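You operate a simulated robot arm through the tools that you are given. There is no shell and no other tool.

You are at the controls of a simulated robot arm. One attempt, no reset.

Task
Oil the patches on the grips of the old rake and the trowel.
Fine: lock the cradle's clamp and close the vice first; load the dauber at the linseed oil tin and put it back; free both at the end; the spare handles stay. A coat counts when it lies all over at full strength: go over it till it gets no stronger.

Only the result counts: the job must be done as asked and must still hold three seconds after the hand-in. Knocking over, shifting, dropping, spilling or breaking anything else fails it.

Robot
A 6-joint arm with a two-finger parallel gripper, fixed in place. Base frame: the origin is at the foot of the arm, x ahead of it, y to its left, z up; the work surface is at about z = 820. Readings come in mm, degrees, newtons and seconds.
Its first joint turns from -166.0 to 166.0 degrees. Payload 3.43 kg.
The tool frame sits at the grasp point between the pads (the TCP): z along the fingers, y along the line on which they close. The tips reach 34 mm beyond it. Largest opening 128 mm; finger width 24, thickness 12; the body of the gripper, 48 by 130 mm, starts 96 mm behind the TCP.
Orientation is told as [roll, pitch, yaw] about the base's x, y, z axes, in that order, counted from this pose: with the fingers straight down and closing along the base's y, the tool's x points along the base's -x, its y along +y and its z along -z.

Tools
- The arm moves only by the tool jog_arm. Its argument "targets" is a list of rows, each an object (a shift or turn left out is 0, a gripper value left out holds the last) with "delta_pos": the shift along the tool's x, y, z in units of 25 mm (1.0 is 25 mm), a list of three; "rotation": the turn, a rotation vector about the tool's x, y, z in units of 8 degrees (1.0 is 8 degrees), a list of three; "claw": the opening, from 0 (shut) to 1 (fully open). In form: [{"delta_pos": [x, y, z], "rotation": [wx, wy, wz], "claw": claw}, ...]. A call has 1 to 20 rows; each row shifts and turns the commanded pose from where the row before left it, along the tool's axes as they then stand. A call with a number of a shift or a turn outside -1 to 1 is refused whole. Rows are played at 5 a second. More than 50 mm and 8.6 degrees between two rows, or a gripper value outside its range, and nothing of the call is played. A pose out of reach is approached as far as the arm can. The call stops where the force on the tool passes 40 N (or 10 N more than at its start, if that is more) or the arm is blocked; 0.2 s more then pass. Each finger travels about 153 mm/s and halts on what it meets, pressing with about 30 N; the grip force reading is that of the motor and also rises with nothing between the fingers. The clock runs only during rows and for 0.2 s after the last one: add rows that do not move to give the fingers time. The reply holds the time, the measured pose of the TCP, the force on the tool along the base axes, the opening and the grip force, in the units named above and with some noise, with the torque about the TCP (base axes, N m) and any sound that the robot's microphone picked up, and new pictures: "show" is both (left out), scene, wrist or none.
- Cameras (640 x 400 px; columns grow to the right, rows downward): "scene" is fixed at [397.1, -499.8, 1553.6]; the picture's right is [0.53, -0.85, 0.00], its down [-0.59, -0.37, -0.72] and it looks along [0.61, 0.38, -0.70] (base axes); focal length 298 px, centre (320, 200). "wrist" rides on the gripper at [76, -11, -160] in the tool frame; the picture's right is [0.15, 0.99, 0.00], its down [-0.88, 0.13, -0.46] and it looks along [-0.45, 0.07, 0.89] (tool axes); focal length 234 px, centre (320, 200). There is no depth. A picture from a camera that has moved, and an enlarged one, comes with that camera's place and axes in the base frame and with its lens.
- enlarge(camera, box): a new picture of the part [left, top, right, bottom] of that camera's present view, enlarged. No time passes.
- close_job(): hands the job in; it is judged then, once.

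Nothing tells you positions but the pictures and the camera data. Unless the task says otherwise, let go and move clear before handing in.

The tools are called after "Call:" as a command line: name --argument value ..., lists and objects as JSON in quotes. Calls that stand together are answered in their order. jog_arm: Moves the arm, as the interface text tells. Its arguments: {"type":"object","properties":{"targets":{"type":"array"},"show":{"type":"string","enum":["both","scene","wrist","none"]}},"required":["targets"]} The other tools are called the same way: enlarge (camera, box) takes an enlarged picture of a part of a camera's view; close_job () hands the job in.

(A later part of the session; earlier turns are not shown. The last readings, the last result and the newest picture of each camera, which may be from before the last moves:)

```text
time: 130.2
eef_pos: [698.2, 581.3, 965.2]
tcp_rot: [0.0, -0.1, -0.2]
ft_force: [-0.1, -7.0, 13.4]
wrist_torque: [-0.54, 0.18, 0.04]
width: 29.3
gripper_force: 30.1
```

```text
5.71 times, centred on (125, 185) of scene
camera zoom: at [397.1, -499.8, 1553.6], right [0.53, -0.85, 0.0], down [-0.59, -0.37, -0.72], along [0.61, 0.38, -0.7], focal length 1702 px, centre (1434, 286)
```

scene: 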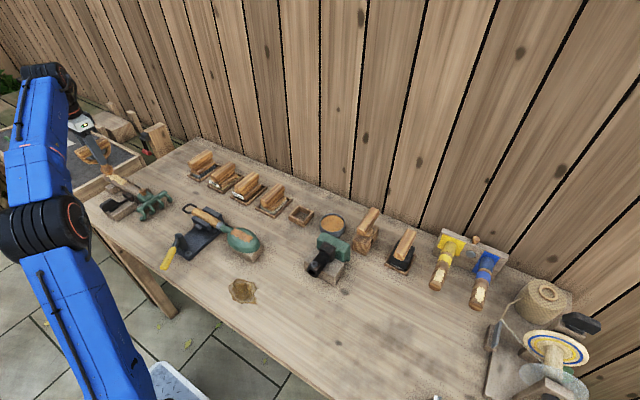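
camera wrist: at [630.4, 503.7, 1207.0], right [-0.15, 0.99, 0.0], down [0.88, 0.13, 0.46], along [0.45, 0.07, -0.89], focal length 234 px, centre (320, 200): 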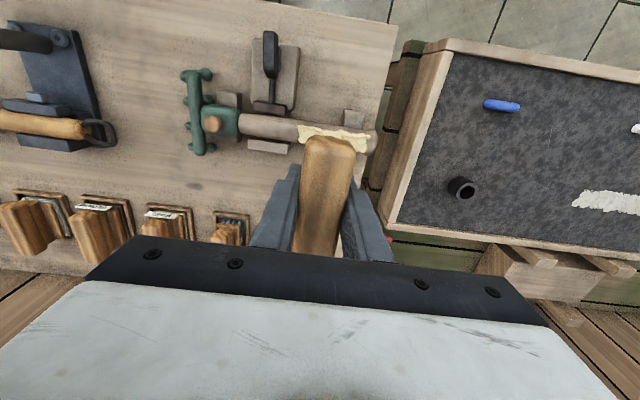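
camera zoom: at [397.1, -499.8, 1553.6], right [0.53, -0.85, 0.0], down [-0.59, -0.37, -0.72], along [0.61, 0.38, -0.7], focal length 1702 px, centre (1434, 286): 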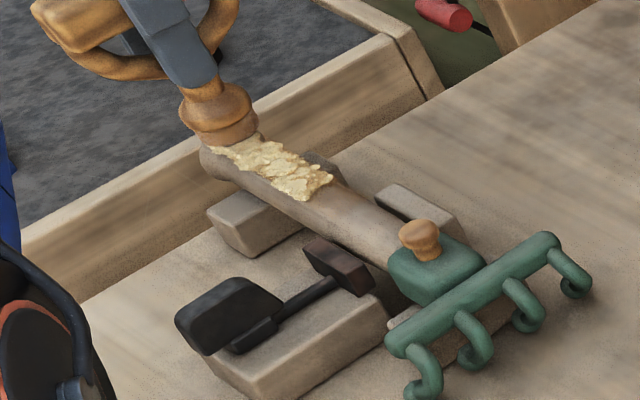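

The pad is at the far end; zooming in on the coat so far.

Call:
enlarge --camera "scene" --box '[110, 168, 140, 192]'

```text
16.00 times, centred on (125, 180) of scene
camera zoom: at [397.1, -499.8, 1553.6], right [0.53, -0.85, 0.0], down [-0.59, -0.37, -0.72], along [0.61, 0.38, -0.7], focal length 4766 px, centre (3440, 520)
```

zoom: 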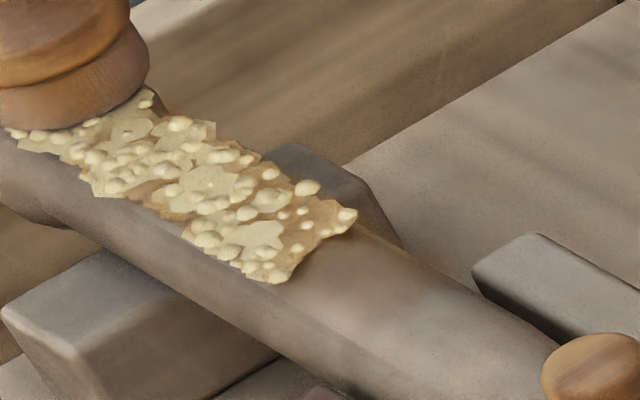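

The coat shows as patches of amber between still-cream cells; it needs more passes. Stroking back along the whole length.

Call:
jog_arm --targets '[{"delta_pos": [0, -0.2, 0]}, {"delta_pos": [0, -0.2, 0]}, {"delta_pos": [0, -0.2, 0]}, {"delta_pos": [0, -0.2, 0]}, {"delta_pos": [0, -0.2, 0]}, {"delta_pos": [0, -0.2, 0]}, {"delta_pos": [0, -0.2, 0]}, {"delta_pos": [0, -0.2, 0]}, {"delta_pos": [0, -0.2, 0]}, {"delta_pos": [0, -0.2, 0]}, {"delta_pos": [0, -0.2, 0]}, {"delta_pos": [0, -0.2, 0]}, {"delta_pos": [0, -0.2, 0]}, {"delta_pos": [0, -0.2, 0]}, {"delta_pos": [0, -0.2, 0]}, {"delta_pos": [0, -0.2, 0]}, {"delta_pos": [0, -0.2, 0]}, {"delta_pos": [0, -0.2, 0]}, {"delta_pos": [0, -0.2, 0]}]' --show "scene"

Call:
enlarge --camera "scene" --box '[108, 164, 143, 192]'

```text
time: 134.2
eef_pos: [697.0, 489.9, 966.8]
tcp_rot: [0.1, -0.2, -0.1]
ft_force: [0.9, 9.2, 21.3]
wrist_torque: [0.54, 0.04, -0.05]
width: 29.4
gripper_force: 29.6
```

scene: 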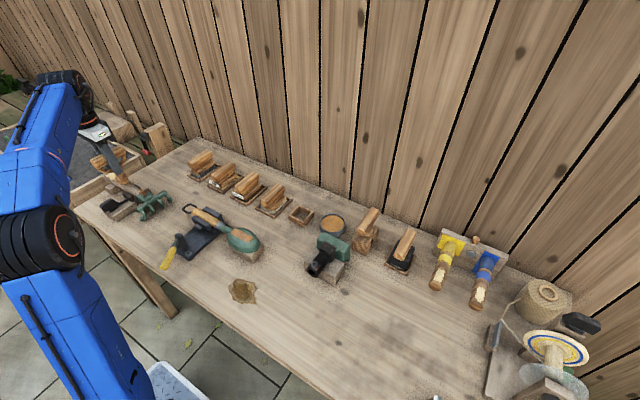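

```text
14.29 times, centred on (126, 178) of scene
camera zoom: at [397.1, -499.8, 1553.6], right [0.53, -0.85, 0.0], down [-0.59, -0.37, -0.72], along [0.61, 0.38, -0.7], focal length 4256 px, centre (3099, 514)
```

zoom: 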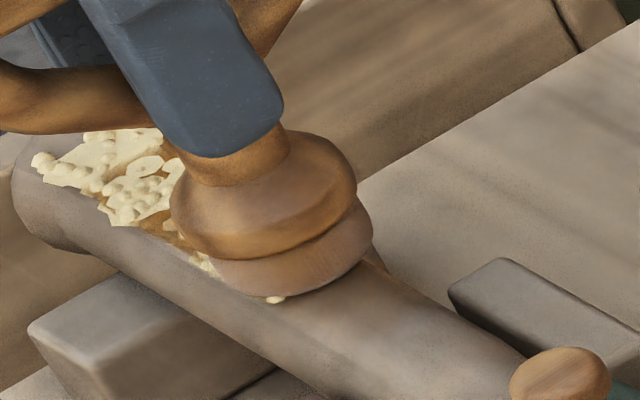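

More of the patch is turning amber. I'll keep going with passes slightly offset to each side to cover its full width.

Call:
jog_arm --targets '[{"delta_pos": [-0.2, 0, 0]}, {"delta_pos": [0, 0.2, 0]}, {"delta_pos": [0, 0.2, 0]}, {"delta_pos": [0, 0.2, 0]}, {"delta_pos": [0, 0.2, 0]}, {"delta_pos": [0, 0.2, 0]}, {"delta_pos": [0, 0.2, 0]}, {"delta_pos": [0, 0.2, 0]}, {"delta_pos": [0, 0.2, 0]}, {"delta_pos": [0, 0.2, 0]}, {"delta_pos": [0, 0.2, 0]}, {"delta_pos": [0, 0.2, 0]}, {"delta_pos": [0, 0.2, 0]}, {"delta_pos": [0, 0.2, 0]}, {"delta_pos": [0, 0.2, 0]}, {"delta_pos": [0, 0.2, 0]}, {"delta_pos": [0, 0.2, 0]}, {"delta_pos": [0, 0.2, 0]}, {"delta_pos": [0, 0.2, 0]}]' --show "none"

Call:
enlarge --camera "scene" --box '[108, 164, 143, 192]'

Call:
jog_arm --targets '[{"delta_pos": [0.4, 0, 0]}, {"delta_pos": [0, -0.2, 0]}, {"delta_pos": [0, -0.2, 0]}, {"delta_pos": [0, -0.2, 0]}, {"delta_pos": [0, -0.2, 0]}, {"delta_pos": [0, -0.2, 0]}, {"delta_pos": [0, -0.2, 0]}, {"delta_pos": [0, -0.2, 0]}, {"delta_pos": [0, -0.2, 0]}, {"delta_pos": [0, -0.2, 0]}, {"delta_pos": [0, -0.2, 0]}, {"delta_pos": [0, -0.2, 0]}, {"delta_pos": [0, -0.2, 0]}, {"delta_pos": [0, -0.2, 0]}, {"delta_pos": [0, -0.2, 0]}, {"delta_pos": [0, -0.2, 0]}, {"delta_pos": [0, -0.2, 0]}, {"delta_pos": [0, -0.2, 0]}, {"delta_pos": [0, -0.2, 0]}]' --show "none"

Call:
enlarge --camera "scene" --box '[108, 164, 143, 192]'

```text
time: 138.2
eef_pos: [702.9, 577.0, 966.4]
tcp_rot: [0.0, -0.3, -0.1]
ft_force: [0.4, -0.5, -1.0]
wrist_torque: [0.0, 0.0, 0.0]
width: 29.3
gripper_force: 30.0
```

```text
14.29 times, centred on (126, 178) of scene
camera zoom: at [397.1, -499.8, 1553.6], right [0.53, -0.85, 0.0], down [-0.59, -0.37, -0.72], along [0.61, 0.38, -0.7], focal length 4256 px, centre (3099, 514)
```

zoom: 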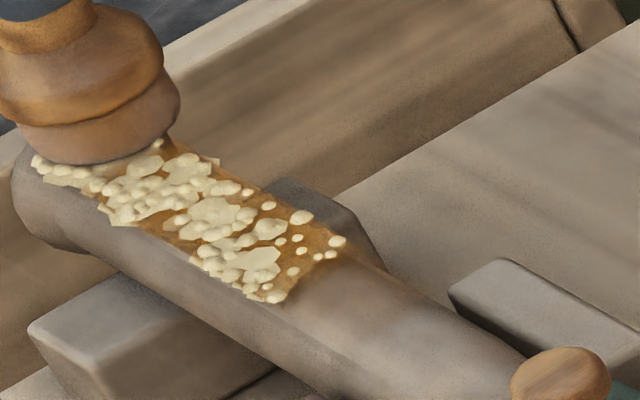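

```text
time: 142.2
eef_pos: [693.3, 487.2, 965.8]
tcp_rot: [-0.1, -0.1, -0.1]
ft_force: [0.7, -0.5, -0.2]
wrist_torque: [-0.05, 0.01, 0.0]
width: 29.3
gripper_force: 30.1
```

```text
14.29 times, centred on (126, 178) of scene
camera zoom: at [397.1, -499.8, 1553.6], right [0.53, -0.85, 0.0], down [-0.59, -0.37, -0.72], along [0.61, 0.38, -0.7], focal length 4256 px, centre (3099, 514)
```

zoom: 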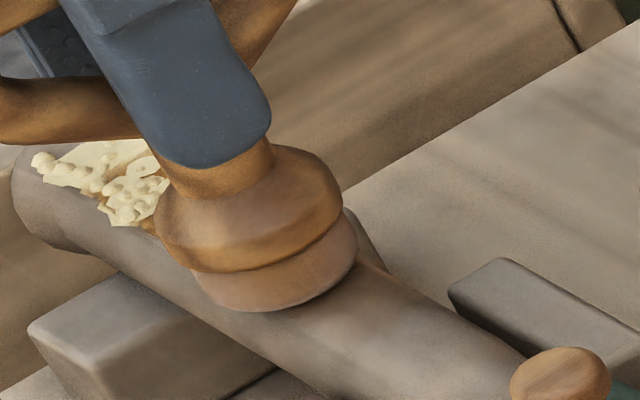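

The side passes lost contact (force ≈ 0), so little coat was added. I'll recentre, lower to renewed contact, and check the force.

Call:
jog_arm --targets '[{"delta_pos": [-0.15, 0.1, 0]}, {"delta_pos": [0, 0, 0.03]}, {}]' --show "none"

Call:
jog_arm --targets '[{"delta_pos": [0, 0, 0.03]}, {}]' --show "none"

```text
time: 143.0
eef_pos: [697.3, 491.1, 966.9]
tcp_rot: [0.1, -0.2, 0.0]
ft_force: [0.5, 0.0, -1.6]
wrist_torque: [0.0, 0.0, 0.02]
width: 29.2
gripper_force: 30.1
```

```text
time: 143.6
eef_pos: [696.6, 490.2, 964.9]
tcp_rot: [0.0, -0.1, -0.2]
ft_force: [2.4, 1.2, 7.8]
wrist_torque: [0.11, -0.28, 0.02]
width: 29.3
gripper_force: 30.0
```

Contact again (8 N). Adding slightly more pressure and stroking with force checks.

Call:
jog_arm --targets '[{"delta_pos": [0, 0.1, 0.015]}, {"delta_pos": [0, 0.2, 0]}, {"delta_pos": [0, 0.2, 0]}, {"delta_pos": [0, 0.2, 0]}, {"delta_pos": [0, 0.2, 0]}, {"delta_pos": [0, 0.2, 0]}, {"delta_pos": [0, 0.2, 0]}]' --show "none"

Call:
jog_arm --targets '[{"delta_pos": [0, 0.2, 0.01]}, {"delta_pos": [0, 0.2, 0.01]}, {"delta_pos": [0, 0.2, 0]}, {"delta_pos": [0, 0.2, 0]}, {"delta_pos": [0, 0.2, 0]}, {"delta_pos": [0, 0.2, 0]}]' --show "none"

Call:
jog_arm --targets '[{"delta_pos": [0, 0.2, 0.01]}, {"delta_pos": [0, 0.2, 0.01]}, {"delta_pos": [0, 0.2, 0]}, {"delta_pos": [0, 0.2, 0]}, {"delta_pos": [0, 0.2, 0]}]' --show "none"

Call:
enlarge --camera "scene" --box '[108, 164, 143, 192]'

```text
time: 145.2
eef_pos: [696.7, 523.8, 964.4]
tcp_rot: [-0.1, -0.2, -0.1]
ft_force: [0.7, -11.1, 27.1]
wrist_torque: [-0.62, -0.14, -0.06]
width: 30.7
gripper_force: 29.9
```

```text
time: 146.6
eef_pos: [696.3, 551.3, 964.1]
tcp_rot: [-0.1, -0.1, -0.2]
ft_force: [-0.6, -10.4, 20.9]
wrist_torque: [-0.72, 0.02, -0.04]
width: 30.8
gripper_force: 30.3
```

```text
time: 147.8
eef_pos: [697.3, 577.3, 962.2]
tcp_rot: [-0.2, -0.2, -0.1]
ft_force: [-0.6, -4.1, 6.3]
wrist_torque: [-0.27, -0.03, 0.0]
width: 29.4
gripper_force: 29.9
```

```text
14.29 times, centred on (126, 178) of scene
camera zoom: at [397.1, -499.8, 1553.6], right [0.53, -0.85, 0.0], down [-0.59, -0.37, -0.72], along [0.61, 0.38, -0.7], focal length 4256 px, centre (3099, 514)
```

zoom: 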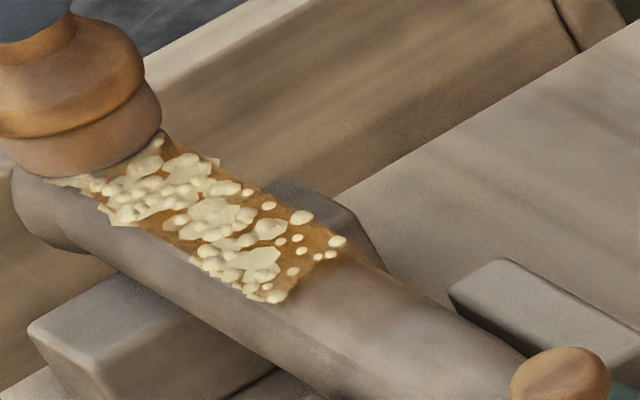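

The amber coat looks saturated in the middle, with raised cream flakes standing out of it. I'll lift off and look from above with the wrist camera.

Call:
jog_arm --targets '[{"delta_pos": [0, 0, -0.8]}, {"delta_pos": [0, 0, -0.8]}, {"delta_pos": [-0.4, -0.9, -0.4]}, {"delta_pos": [-0.4, -0.9, 0]}, {"delta_pos": [-0.4, -0.9, 0]}, {"delta_pos": [-0.4, -0.9, 0]}, {"delta_pos": [-0.4, -0.9, 0]}, {"delta_pos": [-0.2, -0.9, 0]}, {}]' --show "both"

Call:
enlarge --camera "wrist" --box '[340, 60, 500, 160]'

Call:
enlarge --camera "scene" --box '[108, 164, 143, 192]'

```text
time: 149.8
eef_pos: [752.2, 444.6, 1014.7]
tcp_rot: [-0.1, 0.0, -0.1]
ft_force: [-0.9, 0.6, -1.3]
wrist_torque: [-0.03, -0.01, 0.03]
width: 29.5
gripper_force: 30.0
camera wrist: at [676.7, 434.4, 1173.8], right [-0.14, 0.99, 0.0], down [0.88, 0.13, 0.46], along [0.45, 0.07, -0.89], focal length 234 px, centre (320, 200)
```

scene: 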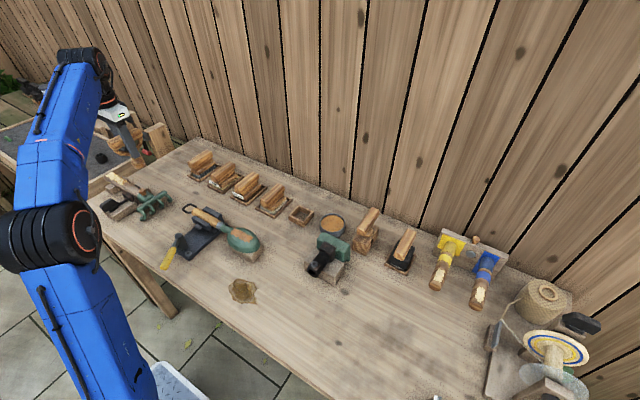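
wrist: 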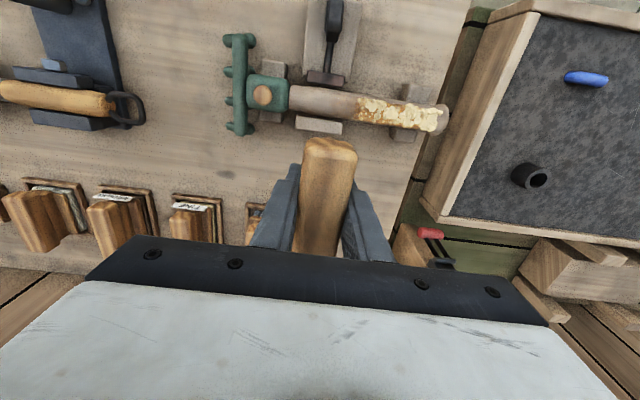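

```text
4.00 times, centred on (420, 110) of wrist
camera zoom: at [676.7, 434.4, 1173.8], right [-0.14, 0.99, 0.0], down [0.88, 0.13, 0.46], along [0.45, 0.07, -0.89], focal length 937 px, centre (-80, 560)
```

zoom: 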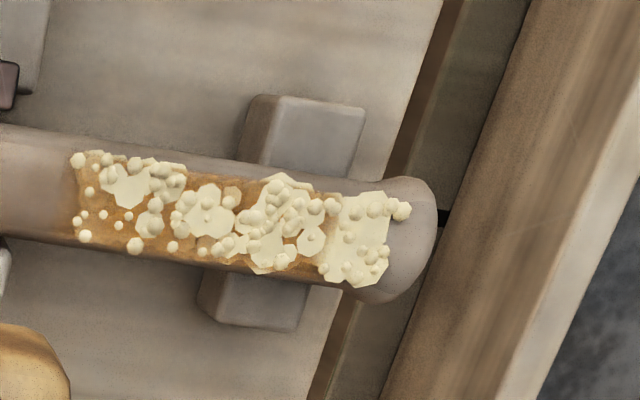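

```text
14.29 times, centred on (126, 178) of scene
camera zoom: at [397.1, -499.8, 1553.6], right [0.53, -0.85, 0.0], down [-0.59, -0.37, -0.72], along [0.61, 0.38, -0.7], focal length 4256 px, centre (3099, 514)
```

zoom: 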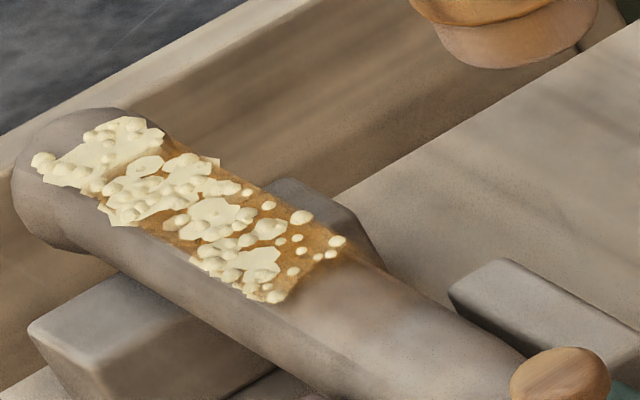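

From above, the near two-thirds has an amber base coat, while the far ~20 mm of the patch is still bare cream. Let me zoom in further.

Call:
enlarge --camera "wrist" --box '[355, 90, 405, 125]'

Call:
enlarge --camera "wrist" --box '[395, 95, 450, 135]'

Call:
enlarge --camera "wrist" --box '[0, 60, 150, 140]'

```text
11.43 times, centred on (380, 108) of wrist
camera zoom: at [676.7, 434.4, 1173.8], right [-0.14, 0.99, 0.0], down [0.88, 0.13, 0.46], along [0.45, 0.07, -0.89], focal length 2676 px, centre (-366, 1257)
```

zoom: 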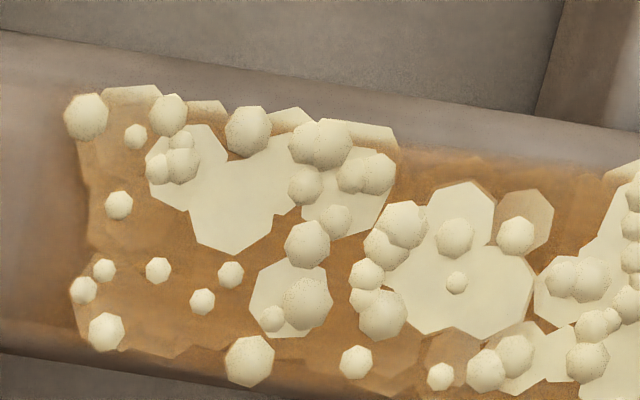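

```text
10.00 times, centred on (422, 115) of wrist
camera zoom: at [676.7, 434.4, 1173.8], right [-0.14, 0.99, 0.0], down [0.88, 0.13, 0.46], along [0.45, 0.07, -0.89], focal length 2342 px, centre (-705, 1050)
```

zoom: 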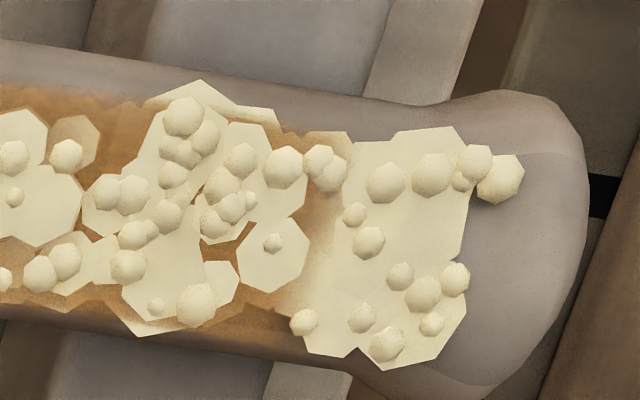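

```text
4.27 times, centred on (75, 100) of wrist
camera zoom: at [676.7, 434.4, 1173.8], right [-0.14, 0.99, 0.0], down [0.88, 0.13, 0.46], along [0.45, 0.07, -0.89], focal length 999 px, centre (1365, 627)
```

zoom: 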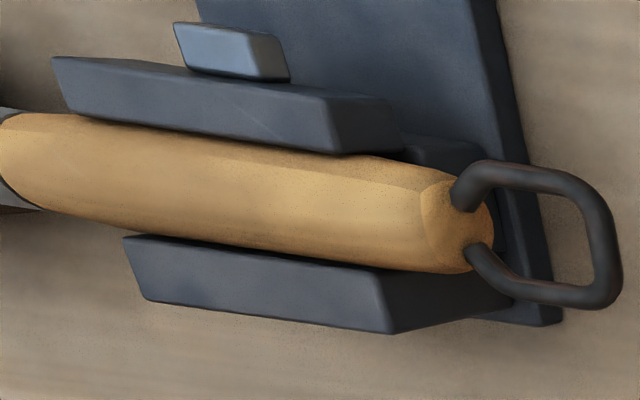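

Zoomed in, the amber film ends softly near y ≈ 558 — the pad rides on its near edge because the shaft slopes slightly. I'll tilt the dauber ~3° so its far edge reaches the patch's far end, and go again.

Call:
jog_arm --targets '[{"delta_pos": [0.365, 0.837, 0]}, {"delta_pos": [0.365, 0.837, 0]}, {"delta_pos": [0.365, 0.837, 0]}, {"delta_pos": [0.365, 0.837, 0]}, {"delta_pos": [0.365, 0.837, 0]}, {"delta_pos": [0.365, 0.837, 0]}, {"rotation": [0.375, 0, 0]}, {"delta_pos": [0, 0, 0.8]}, {"delta_pos": [0, 0, 0.6]}, {"delta_pos": [0, 0, 0.3]}, {}]' --show "scene"

Call:
enlarge --camera "scene" --box '[95, 150, 145, 195]'

```text
time: 152.2
eef_pos: [697.6, 568.9, 969.2]
tcp_rot: [-3.0, -0.1, -0.1]
ft_force: [-0.3, 0.5, -0.7]
wrist_torque: [-0.01, 0.02, -0.02]
width: 29.2
gripper_force: 30.3
```

scene: 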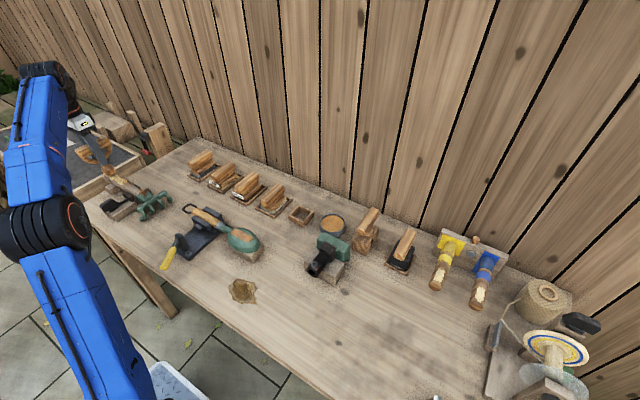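

```text
8.89 times, centred on (120, 172) of scene
camera zoom: at [397.1, -499.8, 1553.6], right [0.53, -0.85, 0.0], down [-0.59, -0.37, -0.72], along [0.61, 0.38, -0.7], focal length 2648 px, centre (2098, 444)
```

zoom: 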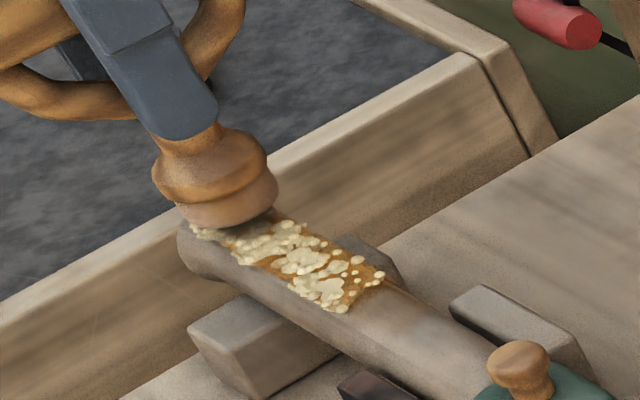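

Pad hovering over the far part with tilt. Stepping down to contact.

Call:
jog_arm --targets '[{"delta_pos": [0, 0, 0.08]}, {"delta_pos": [0, 0, 0.08]}, {}]' --show "none"

Call:
jog_arm --targets '[{"delta_pos": [0, 0, 0.05]}, {}]' --show "none"

```text
time: 153.0
eef_pos: [696.8, 567.3, 966.9]
tcp_rot: [-3.0, -0.1, -0.1]
ft_force: [-0.2, 0.3, -0.8]
wrist_torque: [0.02, 0.0, -0.01]
width: 29.3
gripper_force: 30.3
```

```text
time: 153.6
eef_pos: [696.5, 567.5, 965.2]
tcp_rot: [-3.0, -0.3, -0.1]
ft_force: [0.3, -0.2, -0.6]
wrist_torque: [-0.01, 0.02, 0.03]
width: 29.1
gripper_force: 30.3
```

Call:
jog_arm --targets '[{"delta_pos": [0, 0, 0.05]}, {"delta_pos": [0, 0, 0.04]}, {}]' --show "none"

Call:
jog_arm --targets '[{"delta_pos": [0, 0, 0.04]}, {}]' --show "none"

```text
time: 154.4
eef_pos: [696.4, 568.0, 963.6]
tcp_rot: [-3.0, -0.2, -0.1]
ft_force: [-0.1, -0.2, -1.7]
wrist_torque: [0.03, 0.02, -0.05]
width: 29.1
gripper_force: 29.7
```

```text
time: 155.0
eef_pos: [696.5, 567.2, 963.2]
tcp_rot: [-3.1, -0.2, -0.1]
ft_force: [0.5, 1.9, 5.4]
wrist_torque: [0.21, 0.08, 0.03]
width: 29.3
gripper_force: 30.4
```

Light contact at about 6 N. Stroking back and forth over the far end.

Call:
jog_arm --targets '[{"delta_pos": [0, 0.15, 0.02]}, {"delta_pos": [0, 0.15, 0]}, {"delta_pos": [0, 0.15, 0]}, {"delta_pos": [0, 0.15, 0]}, {"delta_pos": [0, 0.15, 0]}, {"delta_pos": [0, 0.15, 0]}]' --show "none"

Call:
jog_arm --targets '[{"delta_pos": [0, -0.15, 0.01]}, {"delta_pos": [0, -0.15, 0]}, {"delta_pos": [0, -0.15, 0]}, {"delta_pos": [0, -0.15, 0]}, {"delta_pos": [0, -0.15, 0]}, {"delta_pos": [0, -0.15, 0]}, {"delta_pos": [0, -0.15, 0]}, {"delta_pos": [0, -0.15, 0]}, {"delta_pos": [0, -0.15, 0]}, {"delta_pos": [0, -0.15, 0]}]' --show "scene"

Call:
enlarge --camera "scene" --box '[108, 164, 143, 192]'

```text
time: 156.4
eef_pos: [696.2, 588.5, 958.7]
tcp_rot: [-3.1, -0.1, -0.2]
ft_force: [-0.4, -6.2, 10.8]
wrist_torque: [-0.49, 0.04, 0.01]
width: 29.3
gripper_force: 30.0
```

```text
time: 158.6
eef_pos: [697.8, 549.3, 962.0]
tcp_rot: [-3.0, -0.2, -0.2]
ft_force: [0.3, -0.7, -2.7]
wrist_torque: [0.01, 0.04, 0.02]
width: 29.0
gripper_force: 30.2
```

scene: 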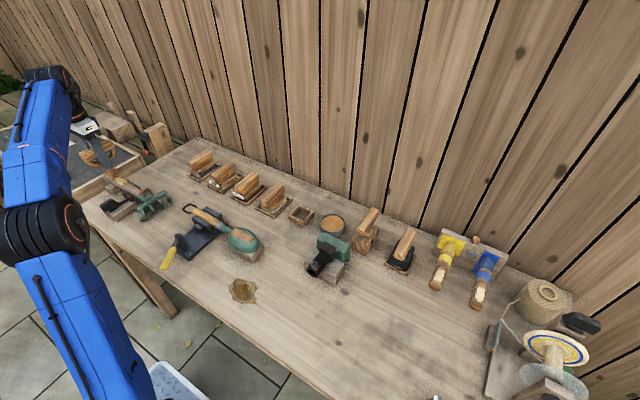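

```text
14.29 times, centred on (126, 178) of scene
camera zoom: at [397.1, -499.8, 1553.6], right [0.53, -0.85, 0.0], down [-0.59, -0.37, -0.72], along [0.61, 0.38, -0.7], focal length 4256 px, centre (3099, 514)
```

zoom: 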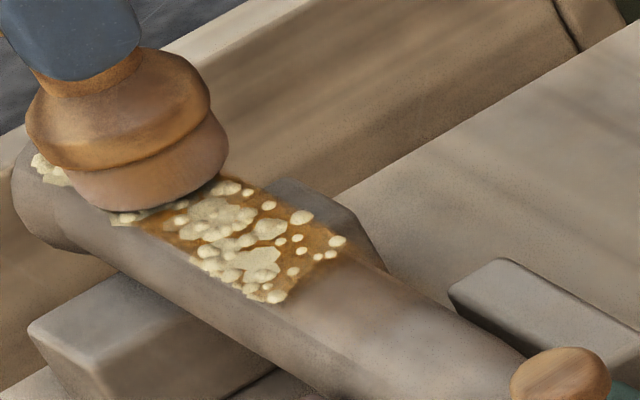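

The far end still isn't coated, and the recent passes changed little — the dauber probably ran dry. I'll go back to the tin and reload.

Call:
jog_arm --targets '[{"delta_pos": [0, 0, -0.6]}, {"delta_pos": [0, 0, -1], "rotation": [-0.375, 0, 0]}, {"delta_pos": [0, 0, -1]}, {"delta_pos": [0, 0, -1]}, {"delta_pos": [-0.3145, -0.9656, 0]}, {"delta_pos": [-0.3145, -0.9656, 0]}, {"delta_pos": [-0.3145, -0.9656, 0]}, {"delta_pos": [-0.3145, -0.9656, 0]}, {"delta_pos": [-0.3145, -0.9656, 0]}, {"delta_pos": [-0.3145, -0.9656, 0]}, {"delta_pos": [-0.3145, -0.9656, 0]}, {"delta_pos": [-0.3145, -0.9656, 0]}, {"delta_pos": [-0.3145, -0.9656, 0]}, {"delta_pos": [-0.3145, -0.9656, 0]}, {"delta_pos": [-0.3145, -0.9656, 0]}, {"delta_pos": [-0.3145, -0.9656, 0]}, {"delta_pos": [-0.3145, -0.9656, 0]}, {"delta_pos": [-0.3145, -0.9656, 0]}, {"delta_pos": [-0.3145, -0.9656, 0]}, {"delta_pos": [-0.3145, -0.9656, 0]}]' --show "none"

Call:
jog_arm --targets '[{"delta_pos": [-0.3145, -0.9656, 0]}, {"delta_pos": [-0.3145, -0.9656, 0]}, {"delta_pos": [-0.3145, -0.9656, 0]}, {"delta_pos": [-0.3145, -0.9656, 0]}, {"delta_pos": [-0.3145, -0.9656, 0]}, {"delta_pos": [-0.3145, -0.9656, 0]}, {"delta_pos": [-0.3145, -0.9656, 0]}, {"delta_pos": [-0.3145, -0.9656, 0]}, {"delta_pos": [-0.3145, -0.9656, 0]}, {"delta_pos": [-0.3145, -0.9656, 0]}, {"delta_pos": [-0.3145, -0.9656, 0]}, {"delta_pos": [-0.3145, -0.9656, 0]}, {"delta_pos": [-0.3145, -0.9656, 0]}, {"delta_pos": [-0.3145, -0.9656, 0]}, {"delta_pos": [-0.3145, -0.9656, 0]}, {}]' --show "scene"

Call:
enlarge --camera "scene" --box '[310, 160, 360, 240]'

```text
time: 162.8
eef_pos: [824.6, 166.8, 1053.3]
tcp_rot: [0.0, 0.0, -0.1]
ft_force: [-0.5, -0.6, -1.2]
wrist_torque: [0.01, 0.04, 0.0]
width: 29.4
gripper_force: 30.1
```

```text
time: 166.2
eef_pos: [940.3, -191.4, 1051.8]
tcp_rot: [0.0, -0.2, -0.1]
ft_force: [-0.5, 0.2, -1.6]
wrist_torque: [0.0, 0.0, -0.02]
width: 29.2
gripper_force: 29.8
```

scene: 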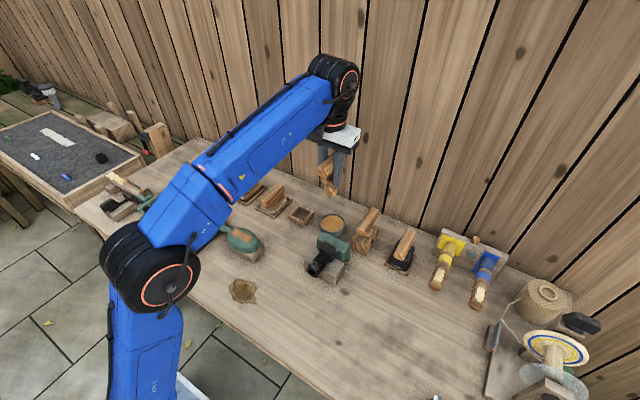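

```text
5.00 times, centred on (335, 200) of scene
camera zoom: at [397.1, -499.8, 1553.6], right [0.53, -0.85, 0.0], down [-0.59, -0.37, -0.72], along [0.61, 0.38, -0.7], focal length 1490 px, centre (245, 200)
```

zoom: 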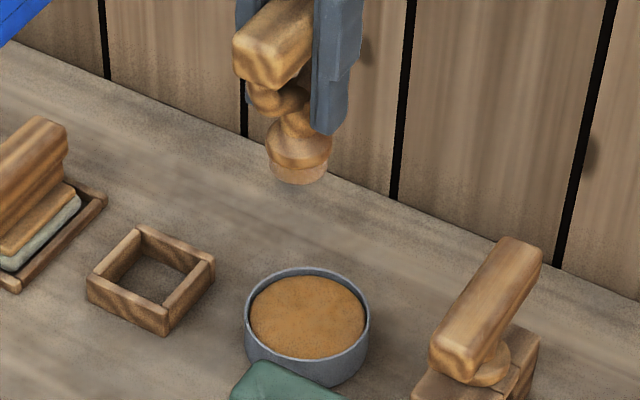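

Above the tin again; the pad's colour is still amber. I'll dip until contact and hold.

Call:
jog_arm --targets '[{"delta_pos": [-0.04, -0.3, 1]}, {"delta_pos": [0, 0, 1]}, {"delta_pos": [0, 0, 1]}, {"delta_pos": [0, 0, 1]}, {"delta_pos": [0, 0, 0.5]}, {"delta_pos": [0, 0, 0.16]}, {"delta_pos": [0, 0, 0.06]}, {}]' --show "none"

Call:
jog_arm --targets '[{"delta_pos": [0, 0, 0.06]}, {"delta_pos": [0, 0, 0.04]}, {}]' --show "none"

```text
time: 168.0
eef_pos: [941.4, -201.3, 934.1]
tcp_rot: [0.0, -0.2, -0.1]
ft_force: [-0.1, -1.0, -1.1]
wrist_torque: [0.03, 0.02, 0.0]
width: 29.1
gripper_force: 30.4
```

```text
time: 168.8
eef_pos: [942.5, -202.7, 932.4]
tcp_rot: [0.1, -0.1, -0.1]
ft_force: [0.3, -1.1, -1.1]
wrist_torque: [-0.01, 0.02, -0.03]
width: 29.3
gripper_force: 30.4
```

Call:
jog_arm --targets '[{"delta_pos": [0, 0, 0.06]}, {"delta_pos": [0, 0, 0.04]}, {}]' --show "none"

Call:
jog_arm --targets '[{"delta_pos": [0, 0, 0.04]}, {}]' --show "none"

```text
time: 169.6
eef_pos: [940.6, -202.8, 928.4]
tcp_rot: [0.0, -0.1, -0.1]
ft_force: [-0.3, 0.2, -0.6]
wrist_torque: [0.04, -0.02, 0.01]
width: 29.0
gripper_force: 30.2
```

```text
time: 170.2
eef_pos: [942.9, -203.5, 928.2]
tcp_rot: [0.0, -0.1, -0.1]
ft_force: [0.2, 0.3, -1.5]
wrist_torque: [0.01, 0.01, 0.02]
width: 29.2
gripper_force: 29.9
```

Still above the surface; continuing down in 1 mm steps.

Call:
jog_arm --targets '[{"delta_pos": [0, 0.1, 0.04]}, {}]' --show "none"

Call:
jog_arm --targets '[{"delta_pos": [0, 0, 0.04]}, {}]' --show "scene"

Call:
enlarge --camera "scene" --box '[310, 190, 360, 245]'

```text
time: 170.8
eef_pos: [942.4, -200.6, 928.5]
tcp_rot: [-0.1, -0.1, -0.1]
ft_force: [0.3, 0.0, -1.0]
wrist_torque: [0.02, -0.01, 0.02]
width: 29.0
gripper_force: 29.7
```

```text
time: 171.4
eef_pos: [942.9, -201.2, 926.8]
tcp_rot: [0.0, -0.1, -0.1]
ft_force: [-0.7, -0.2, -0.3]
wrist_torque: [-0.01, -0.01, -0.02]
width: 29.2
gripper_force: 30.0
```

scene: 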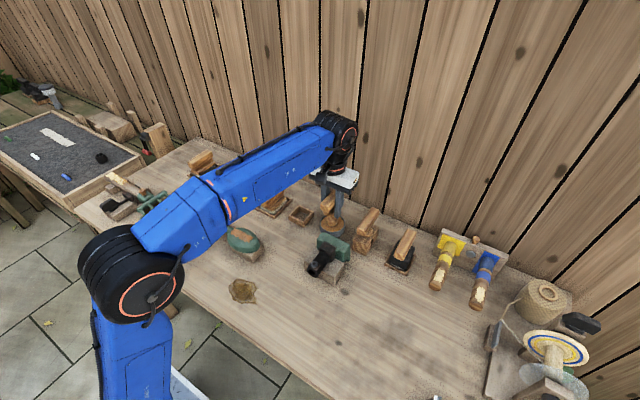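

```text
7.27 times, centred on (335, 218) of scene
camera zoom: at [397.1, -499.8, 1553.6], right [0.53, -0.85, 0.0], down [-0.59, -0.37, -0.72], along [0.61, 0.38, -0.7], focal length 2167 px, centre (211, 73)
```

zoom: 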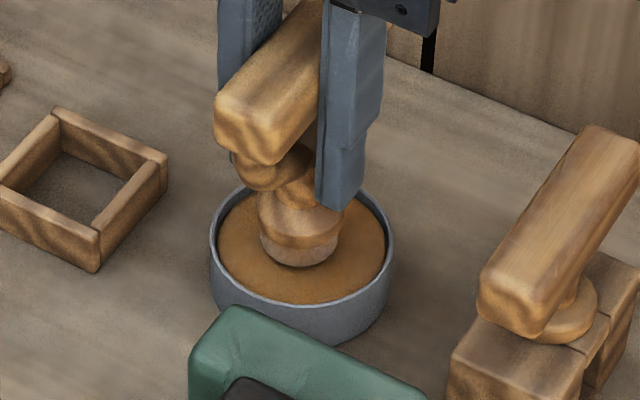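

Nearly touching the oil. A couple more small steps.

Call:
jog_arm --targets '[{"delta_pos": [0, 0.06, 0.05]}, {}]' --show "none"

Call:
jog_arm --targets '[{"delta_pos": [0, 0, 0.05]}, {}]' --show "none"

Call:
jog_arm --targets '[{"delta_pos": [0, 0, 0.05]}, {}]' --show "none"

```text
time: 172.0
eef_pos: [942.0, -198.6, 926.1]
tcp_rot: [0.0, -0.1, -0.2]
ft_force: [0.3, 0.6, -0.8]
wrist_torque: [0.01, 0.02, -0.02]
width: 29.2
gripper_force: 29.8
```

```text
time: 172.6
eef_pos: [943.0, -199.1, 924.3]
tcp_rot: [0.0, -0.1, -0.2]
ft_force: [0.4, 0.6, -0.9]
wrist_torque: [0.03, -0.03, -0.01]
width: 29.1
gripper_force: 29.8
```

```text
time: 173.2
eef_pos: [943.1, -199.7, 924.3]
tcp_rot: [-0.1, -0.3, -0.1]
ft_force: [1.1, 0.6, 11.5]
wrist_torque: [-0.02, -0.03, 0.01]
width: 29.3
gripper_force: 29.8
```

Contact at 11 N. The dauber has slid ~8 mm up in my grip, so after loading I'll set it in its tray and re-grip it lower. Holding to load first.

Call:
jog_arm --targets '[{}, {}, {}, {}, {"delta_pos": [0.1, 0, 0]}, {"delta_pos": [-0.1, 0.1, 0]}, {"delta_pos": [-0.1, -0.1, 0]}, {"delta_pos": [0.1, 0, 0]}, {}, {}, {}, {"delta_pos": [0, 0, -0.4]}, {"delta_pos": [0, 0, -0.8]}, {"delta_pos": [0, 0, -0.9]}, {}]' --show "scene"

Call:
enlarge --camera "scene" --box '[318, 190, 350, 220]'

```text
time: 176.4
eef_pos: [942.6, -199.9, 976.9]
tcp_rot: [0.0, 0.0, -0.1]
ft_force: [-0.3, -0.6, -0.4]
wrist_torque: [0.0, 0.02, -0.01]
width: 29.5
gripper_force: 30.1
```

scene: 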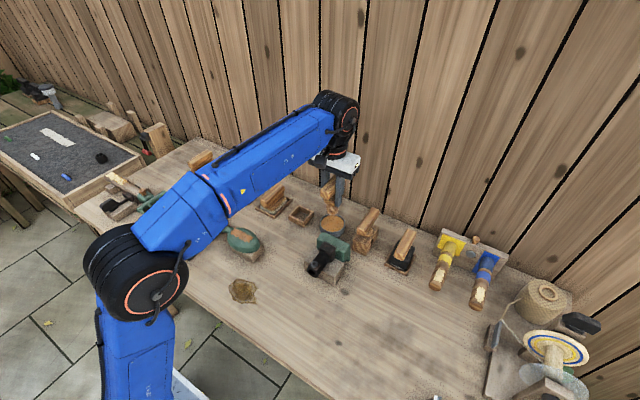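

```text
13.33 times, centred on (334, 205) of scene
camera zoom: at [397.1, -499.8, 1553.6], right [0.53, -0.85, 0.0], down [-0.59, -0.37, -0.72], along [0.61, 0.38, -0.7], focal length 3972 px, centre (133, 133)
```

zoom: 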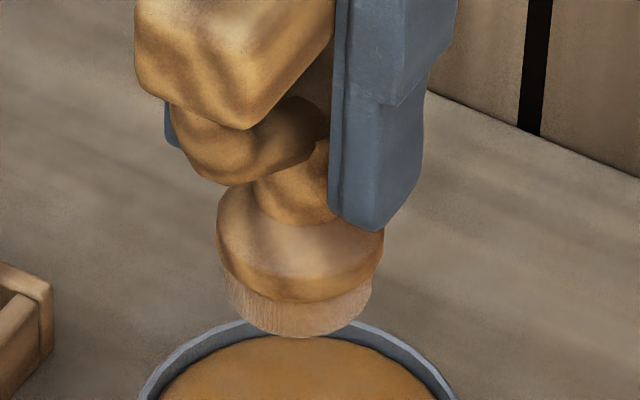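

The finger tips are now close to the dauber's head. I'll carry it to its tray, set it down and re-grip securely.

Call:
jog_arm --targets '[{"delta_pos": [0.09, 0.898, 0]}, {"delta_pos": [0.09, 0.898, 0]}, {"delta_pos": [0.09, 0.898, 0]}, {"delta_pos": [0.09, 0.898, 0]}, {"delta_pos": [0.09, 0.898, 0]}, {}, {}]' --show "scene"

Call:
enlarge --camera "scene" --box '[280, 170, 330, 230]'

```text
time: 178.0
eef_pos: [931.7, -84.7, 976.6]
tcp_rot: [-0.1, -0.1, -0.1]
ft_force: [1.0, -0.2, -1.5]
wrist_torque: [0.0, 0.0, -0.02]
width: 29.6
gripper_force: 29.8
```

scene: 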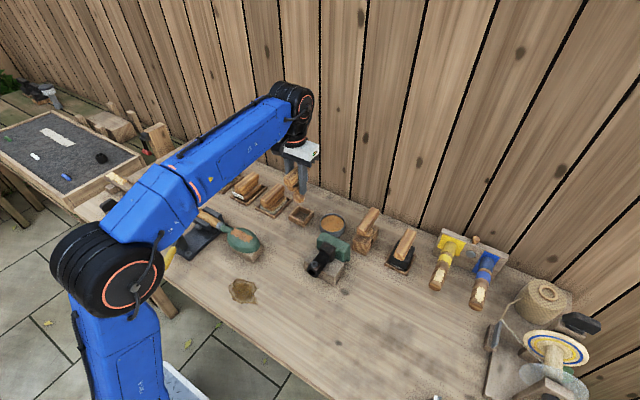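

```text
6.67 times, centred on (305, 200) of scene
camera zoom: at [397.1, -499.8, 1553.6], right [0.53, -0.85, 0.0], down [-0.59, -0.37, -0.72], along [0.61, 0.38, -0.7], focal length 1986 px, centre (420, 200)
```

zoom: 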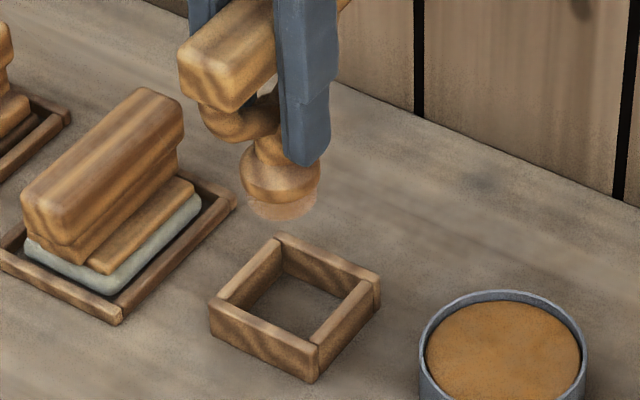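

The grip hasn't shifted along the handle. I'll correct y by −3 mm and lower partway into the tray, checking alignment.

Call:
jog_arm --targets '[{"delta_pos": [0.01, -0.13, 0.3]}, {"delta_pos": [0, 0, 0.5]}, {"delta_pos": [0, 0, 0.5]}, {"delta_pos": [0, 0, 0.5]}, {}]' --show "scene"

Call:
enlarge --camera "scene" --box '[280, 180, 330, 235]'

```text
time: 179.2
eef_pos: [931.3, -88.5, 931.2]
tcp_rot: [0.0, -0.2, -0.1]
ft_force: [0.2, -0.8, -1.8]
wrist_torque: [0.02, 0.03, 0.01]
width: 29.0
gripper_force: 29.8
```

scene: 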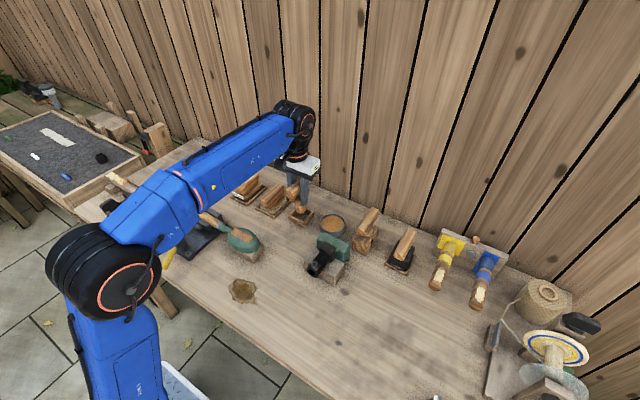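

```text
7.27 times, centred on (305, 208) of scene
camera zoom: at [397.1, -499.8, 1553.6], right [0.53, -0.85, 0.0], down [-0.59, -0.37, -0.72], along [0.61, 0.38, -0.7], focal length 2167 px, centre (429, 146)
```

zoom: 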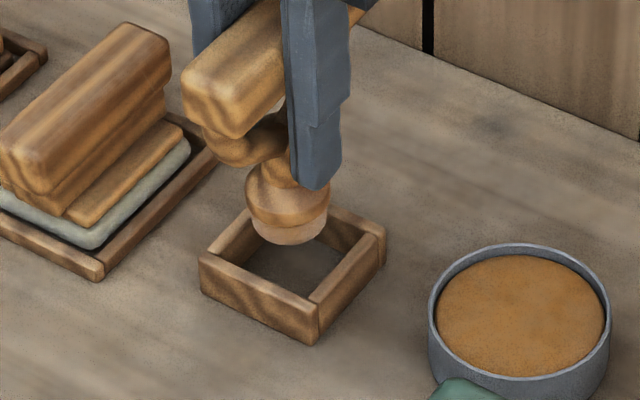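

Well aligned over the tray. Lowering further with small steps.

Call:
jog_arm --targets '[{"delta_pos": [0, 0, 0.3]}, {"delta_pos": [0, 0, 0.3]}, {"delta_pos": [0, 0, 0.2]}, {}]' --show "scene"

Call:
enlarge --camera "scene" --box '[280, 180, 330, 235]'

```text
time: 180.2
eef_pos: [930.9, -87.6, 910.3]
tcp_rot: [0.1, -0.2, -0.1]
ft_force: [-0.3, 0.4, -1.4]
wrist_torque: [0.0, 0.0, -0.01]
width: 29.2
gripper_force: 29.8
```

scene: 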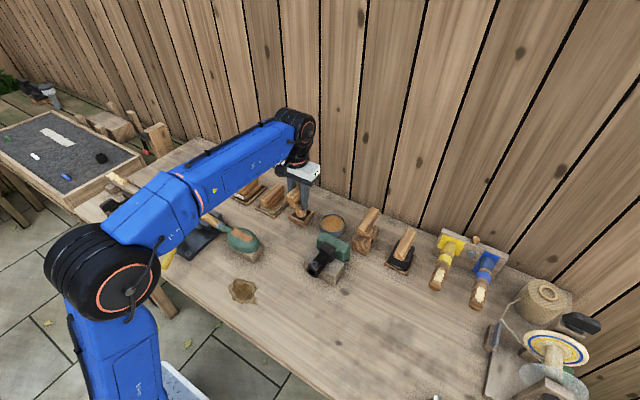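

```text
7.27 times, centred on (305, 208) of scene
camera zoom: at [397.1, -499.8, 1553.6], right [0.53, -0.85, 0.0], down [-0.59, -0.37, -0.72], along [0.61, 0.38, -0.7], focal length 2167 px, centre (429, 146)
```

zoom: 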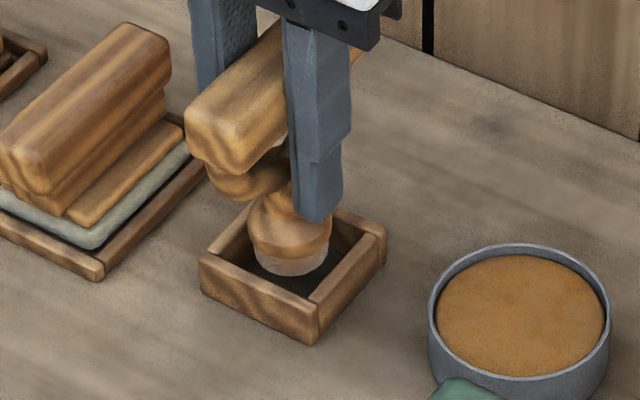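

The pad is entering the tray cleanly. A few more small steps to the floor.

Call:
jog_arm --targets '[{"delta_pos": [0, 0, 0.1]}, {"delta_pos": [0, 0, 0.06]}, {}]' --show "none"

Call:
jog_arm --targets '[{"delta_pos": [0, 0, 0.05]}, {}]' --show "none"

Call:
jog_arm --targets '[{"delta_pos": [0, 0, 0.05]}, {}]' --show "none"

```text
time: 181.0
eef_pos: [931.3, -89.2, 907.1]
tcp_rot: [0.0, -0.1, 0.0]
ft_force: [0.1, 0.8, -1.0]
wrist_torque: [-0.05, 0.02, -0.01]
width: 29.1
gripper_force: 29.7
```

```text
time: 181.6
eef_pos: [931.4, -89.4, 905.6]
tcp_rot: [0.1, -0.1, 0.0]
ft_force: [0.1, -0.5, -1.4]
wrist_torque: [0.02, 0.02, 0.02]
width: 28.9
gripper_force: 29.9
```

```text
time: 182.2
eef_pos: [932.1, -89.8, 903.7]
tcp_rot: [0.0, -0.1, -0.1]
ft_force: [0.9, 0.2, -1.3]
wrist_torque: [-0.02, -0.01, 0.0]
width: 28.9
gripper_force: 29.6
```

Call:
jog_arm --targets '[{"delta_pos": [0, 0.03, 0.05]}, {}]' --show "none"

Call:
jog_arm --targets '[{"delta_pos": [0, 0, 0.05]}, {}]' --show "scene"

Call:
enlarge --camera "scene" --box '[280, 180, 330, 235]'

```text
time: 182.8
eef_pos: [931.1, -90.1, 903.5]
tcp_rot: [0.0, -0.1, -0.1]
ft_force: [1.3, 0.0, -1.7]
wrist_torque: [-0.02, -0.03, 0.0]
width: 29.1
gripper_force: 30.1
```

```text
time: 183.4
eef_pos: [930.8, -89.8, 902.5]
tcp_rot: [0.0, 0.0, -0.1]
ft_force: [0.0, 0.4, -1.3]
wrist_torque: [0.02, 0.03, 0.01]
width: 29.2
gripper_force: 30.6
```

scene: 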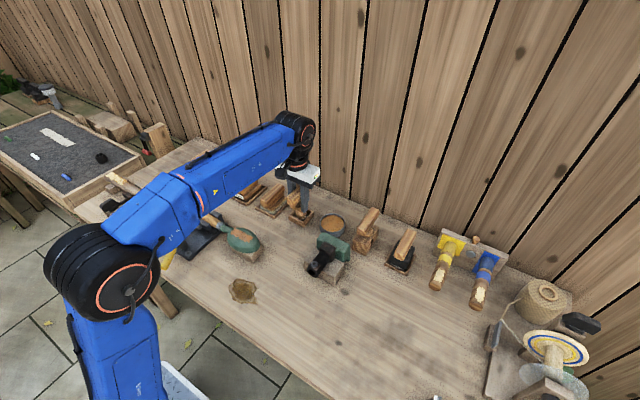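

```text
7.27 times, centred on (305, 208) of scene
camera zoom: at [397.1, -499.8, 1553.6], right [0.53, -0.85, 0.0], down [-0.59, -0.37, -0.72], along [0.61, 0.38, -0.7], focal length 2167 px, centre (429, 146)
```

zoom: 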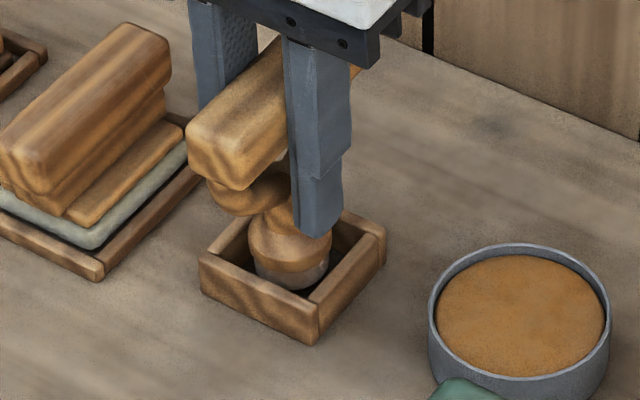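

Still descending; continuing gently to the tray floor.

Call:
jog_arm --targets '[{"delta_pos": [0, 0, 0.06]}, {}]' --show "none"

Call:
jog_arm --targets '[{"delta_pos": [0, 0, 0.06]}, {}]' --show "none"

Call:
jog_arm --targets '[{"delta_pos": [0, 0, 0.06]}, {}]' --show "none"

```text
time: 184.0
eef_pos: [930.0, -89.4, 901.6]
tcp_rot: [0.0, -0.1, -0.1]
ft_force: [-0.2, 0.3, -1.1]
wrist_torque: [0.01, 0.02, 0.0]
width: 29.2
gripper_force: 29.7
```

```text
time: 184.6
eef_pos: [930.8, -89.5, 899.0]
tcp_rot: [0.0, -0.1, 0.0]
ft_force: [0.4, -0.7, -0.5]
wrist_torque: [-0.01, 0.01, -0.03]
width: 29.1
gripper_force: 30.5
```

```text
time: 185.2
eef_pos: [931.7, -88.0, 897.8]
tcp_rot: [0.0, -0.1, 0.0]
ft_force: [0.8, 0.0, -1.2]
wrist_torque: [-0.01, 0.01, -0.01]
width: 29.0
gripper_force: 30.1
```

Call:
jog_arm --targets '[{"delta_pos": [0, 0, 0.05]}, {}]' --show "none"

Call:
jog_arm --targets '[{"delta_pos": [0, 0, 0.05]}, {}]' --show "scene"

Call:
enlarge --camera "scene" --box '[280, 180, 330, 235]'

```text
time: 185.8
eef_pos: [931.7, -88.8, 896.9]
tcp_rot: [0.0, -0.2, -0.1]
ft_force: [-0.8, 0.4, -1.0]
wrist_torque: [0.0, -0.01, 0.0]
width: 29.3
gripper_force: 30.5
```

```text
time: 186.4
eef_pos: [930.3, -89.6, 896.3]
tcp_rot: [0.0, -0.3, -0.1]
ft_force: [4.7, -1.0, 15.7]
wrist_torque: [-0.14, -0.2, 0.03]
width: 29.3
gripper_force: 29.9
```

scene: 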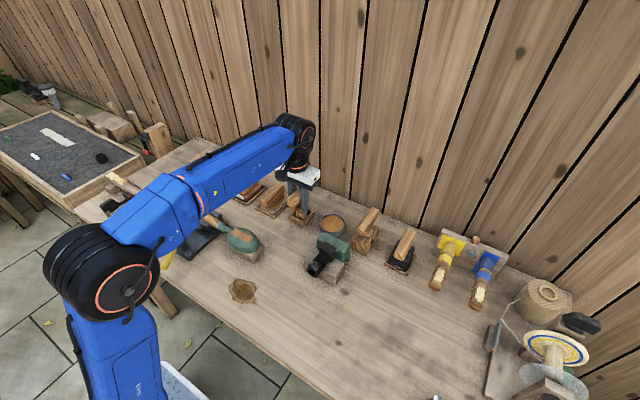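

```text
7.27 times, centred on (305, 208) of scene
camera zoom: at [397.1, -499.8, 1553.6], right [0.53, -0.85, 0.0], down [-0.59, -0.37, -0.72], along [0.61, 0.38, -0.7], focal length 2167 px, centre (429, 146)
```

zoom: 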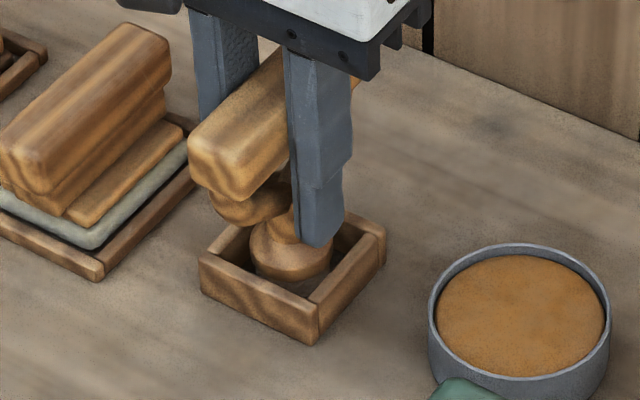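

The dauber stands on its tray floor (contact at z ≈ 896). I'll ease off, open slightly and re-grip lower so the finger tips bear on the dauber's head and it cannot slide any more.

Call:
jog_arm --targets '[{"delta_pos": [0, 0, -0.03]}, {"claw": 0.3}, {}, {"delta_pos": [0, 0, 0.06]}, {"delta_pos": [0, 0, 0.06]}, {}]' --show "scene"

Call:
enlarge --camera "scene" --box '[280, 180, 330, 235]'

```text
time: 187.8
eef_pos: [932.2, -89.3, 893.1]
tcp_rot: [0.1, 0.0, -0.2]
ft_force: [0.2, 0.6, 0.5]
wrist_torque: [0.01, 0.0, 0.02]
width: 38.3
gripper_force: 0.0
```

scene: 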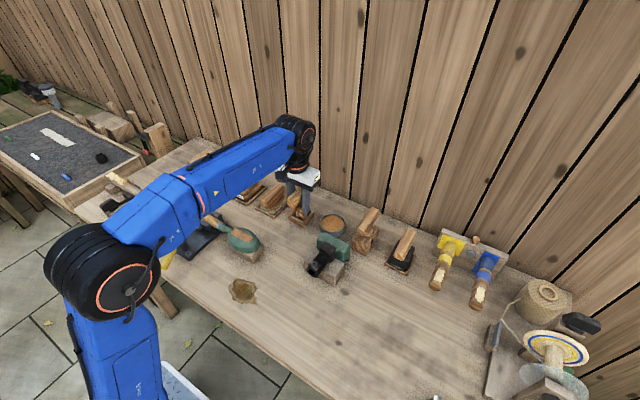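

```text
7.27 times, centred on (305, 208) of scene
camera zoom: at [397.1, -499.8, 1553.6], right [0.53, -0.85, 0.0], down [-0.59, -0.37, -0.72], along [0.61, 0.38, -0.7], focal length 2167 px, centre (429, 146)
```

zoom: 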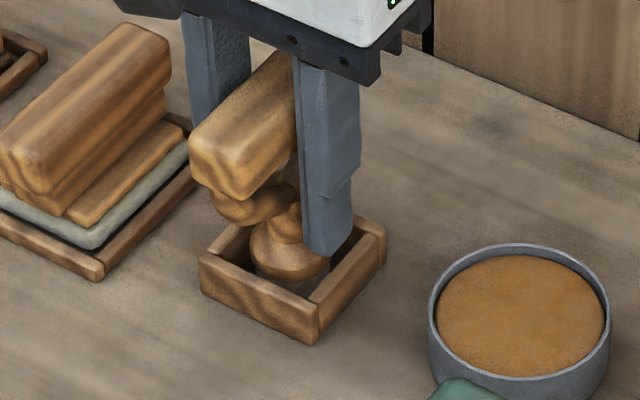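

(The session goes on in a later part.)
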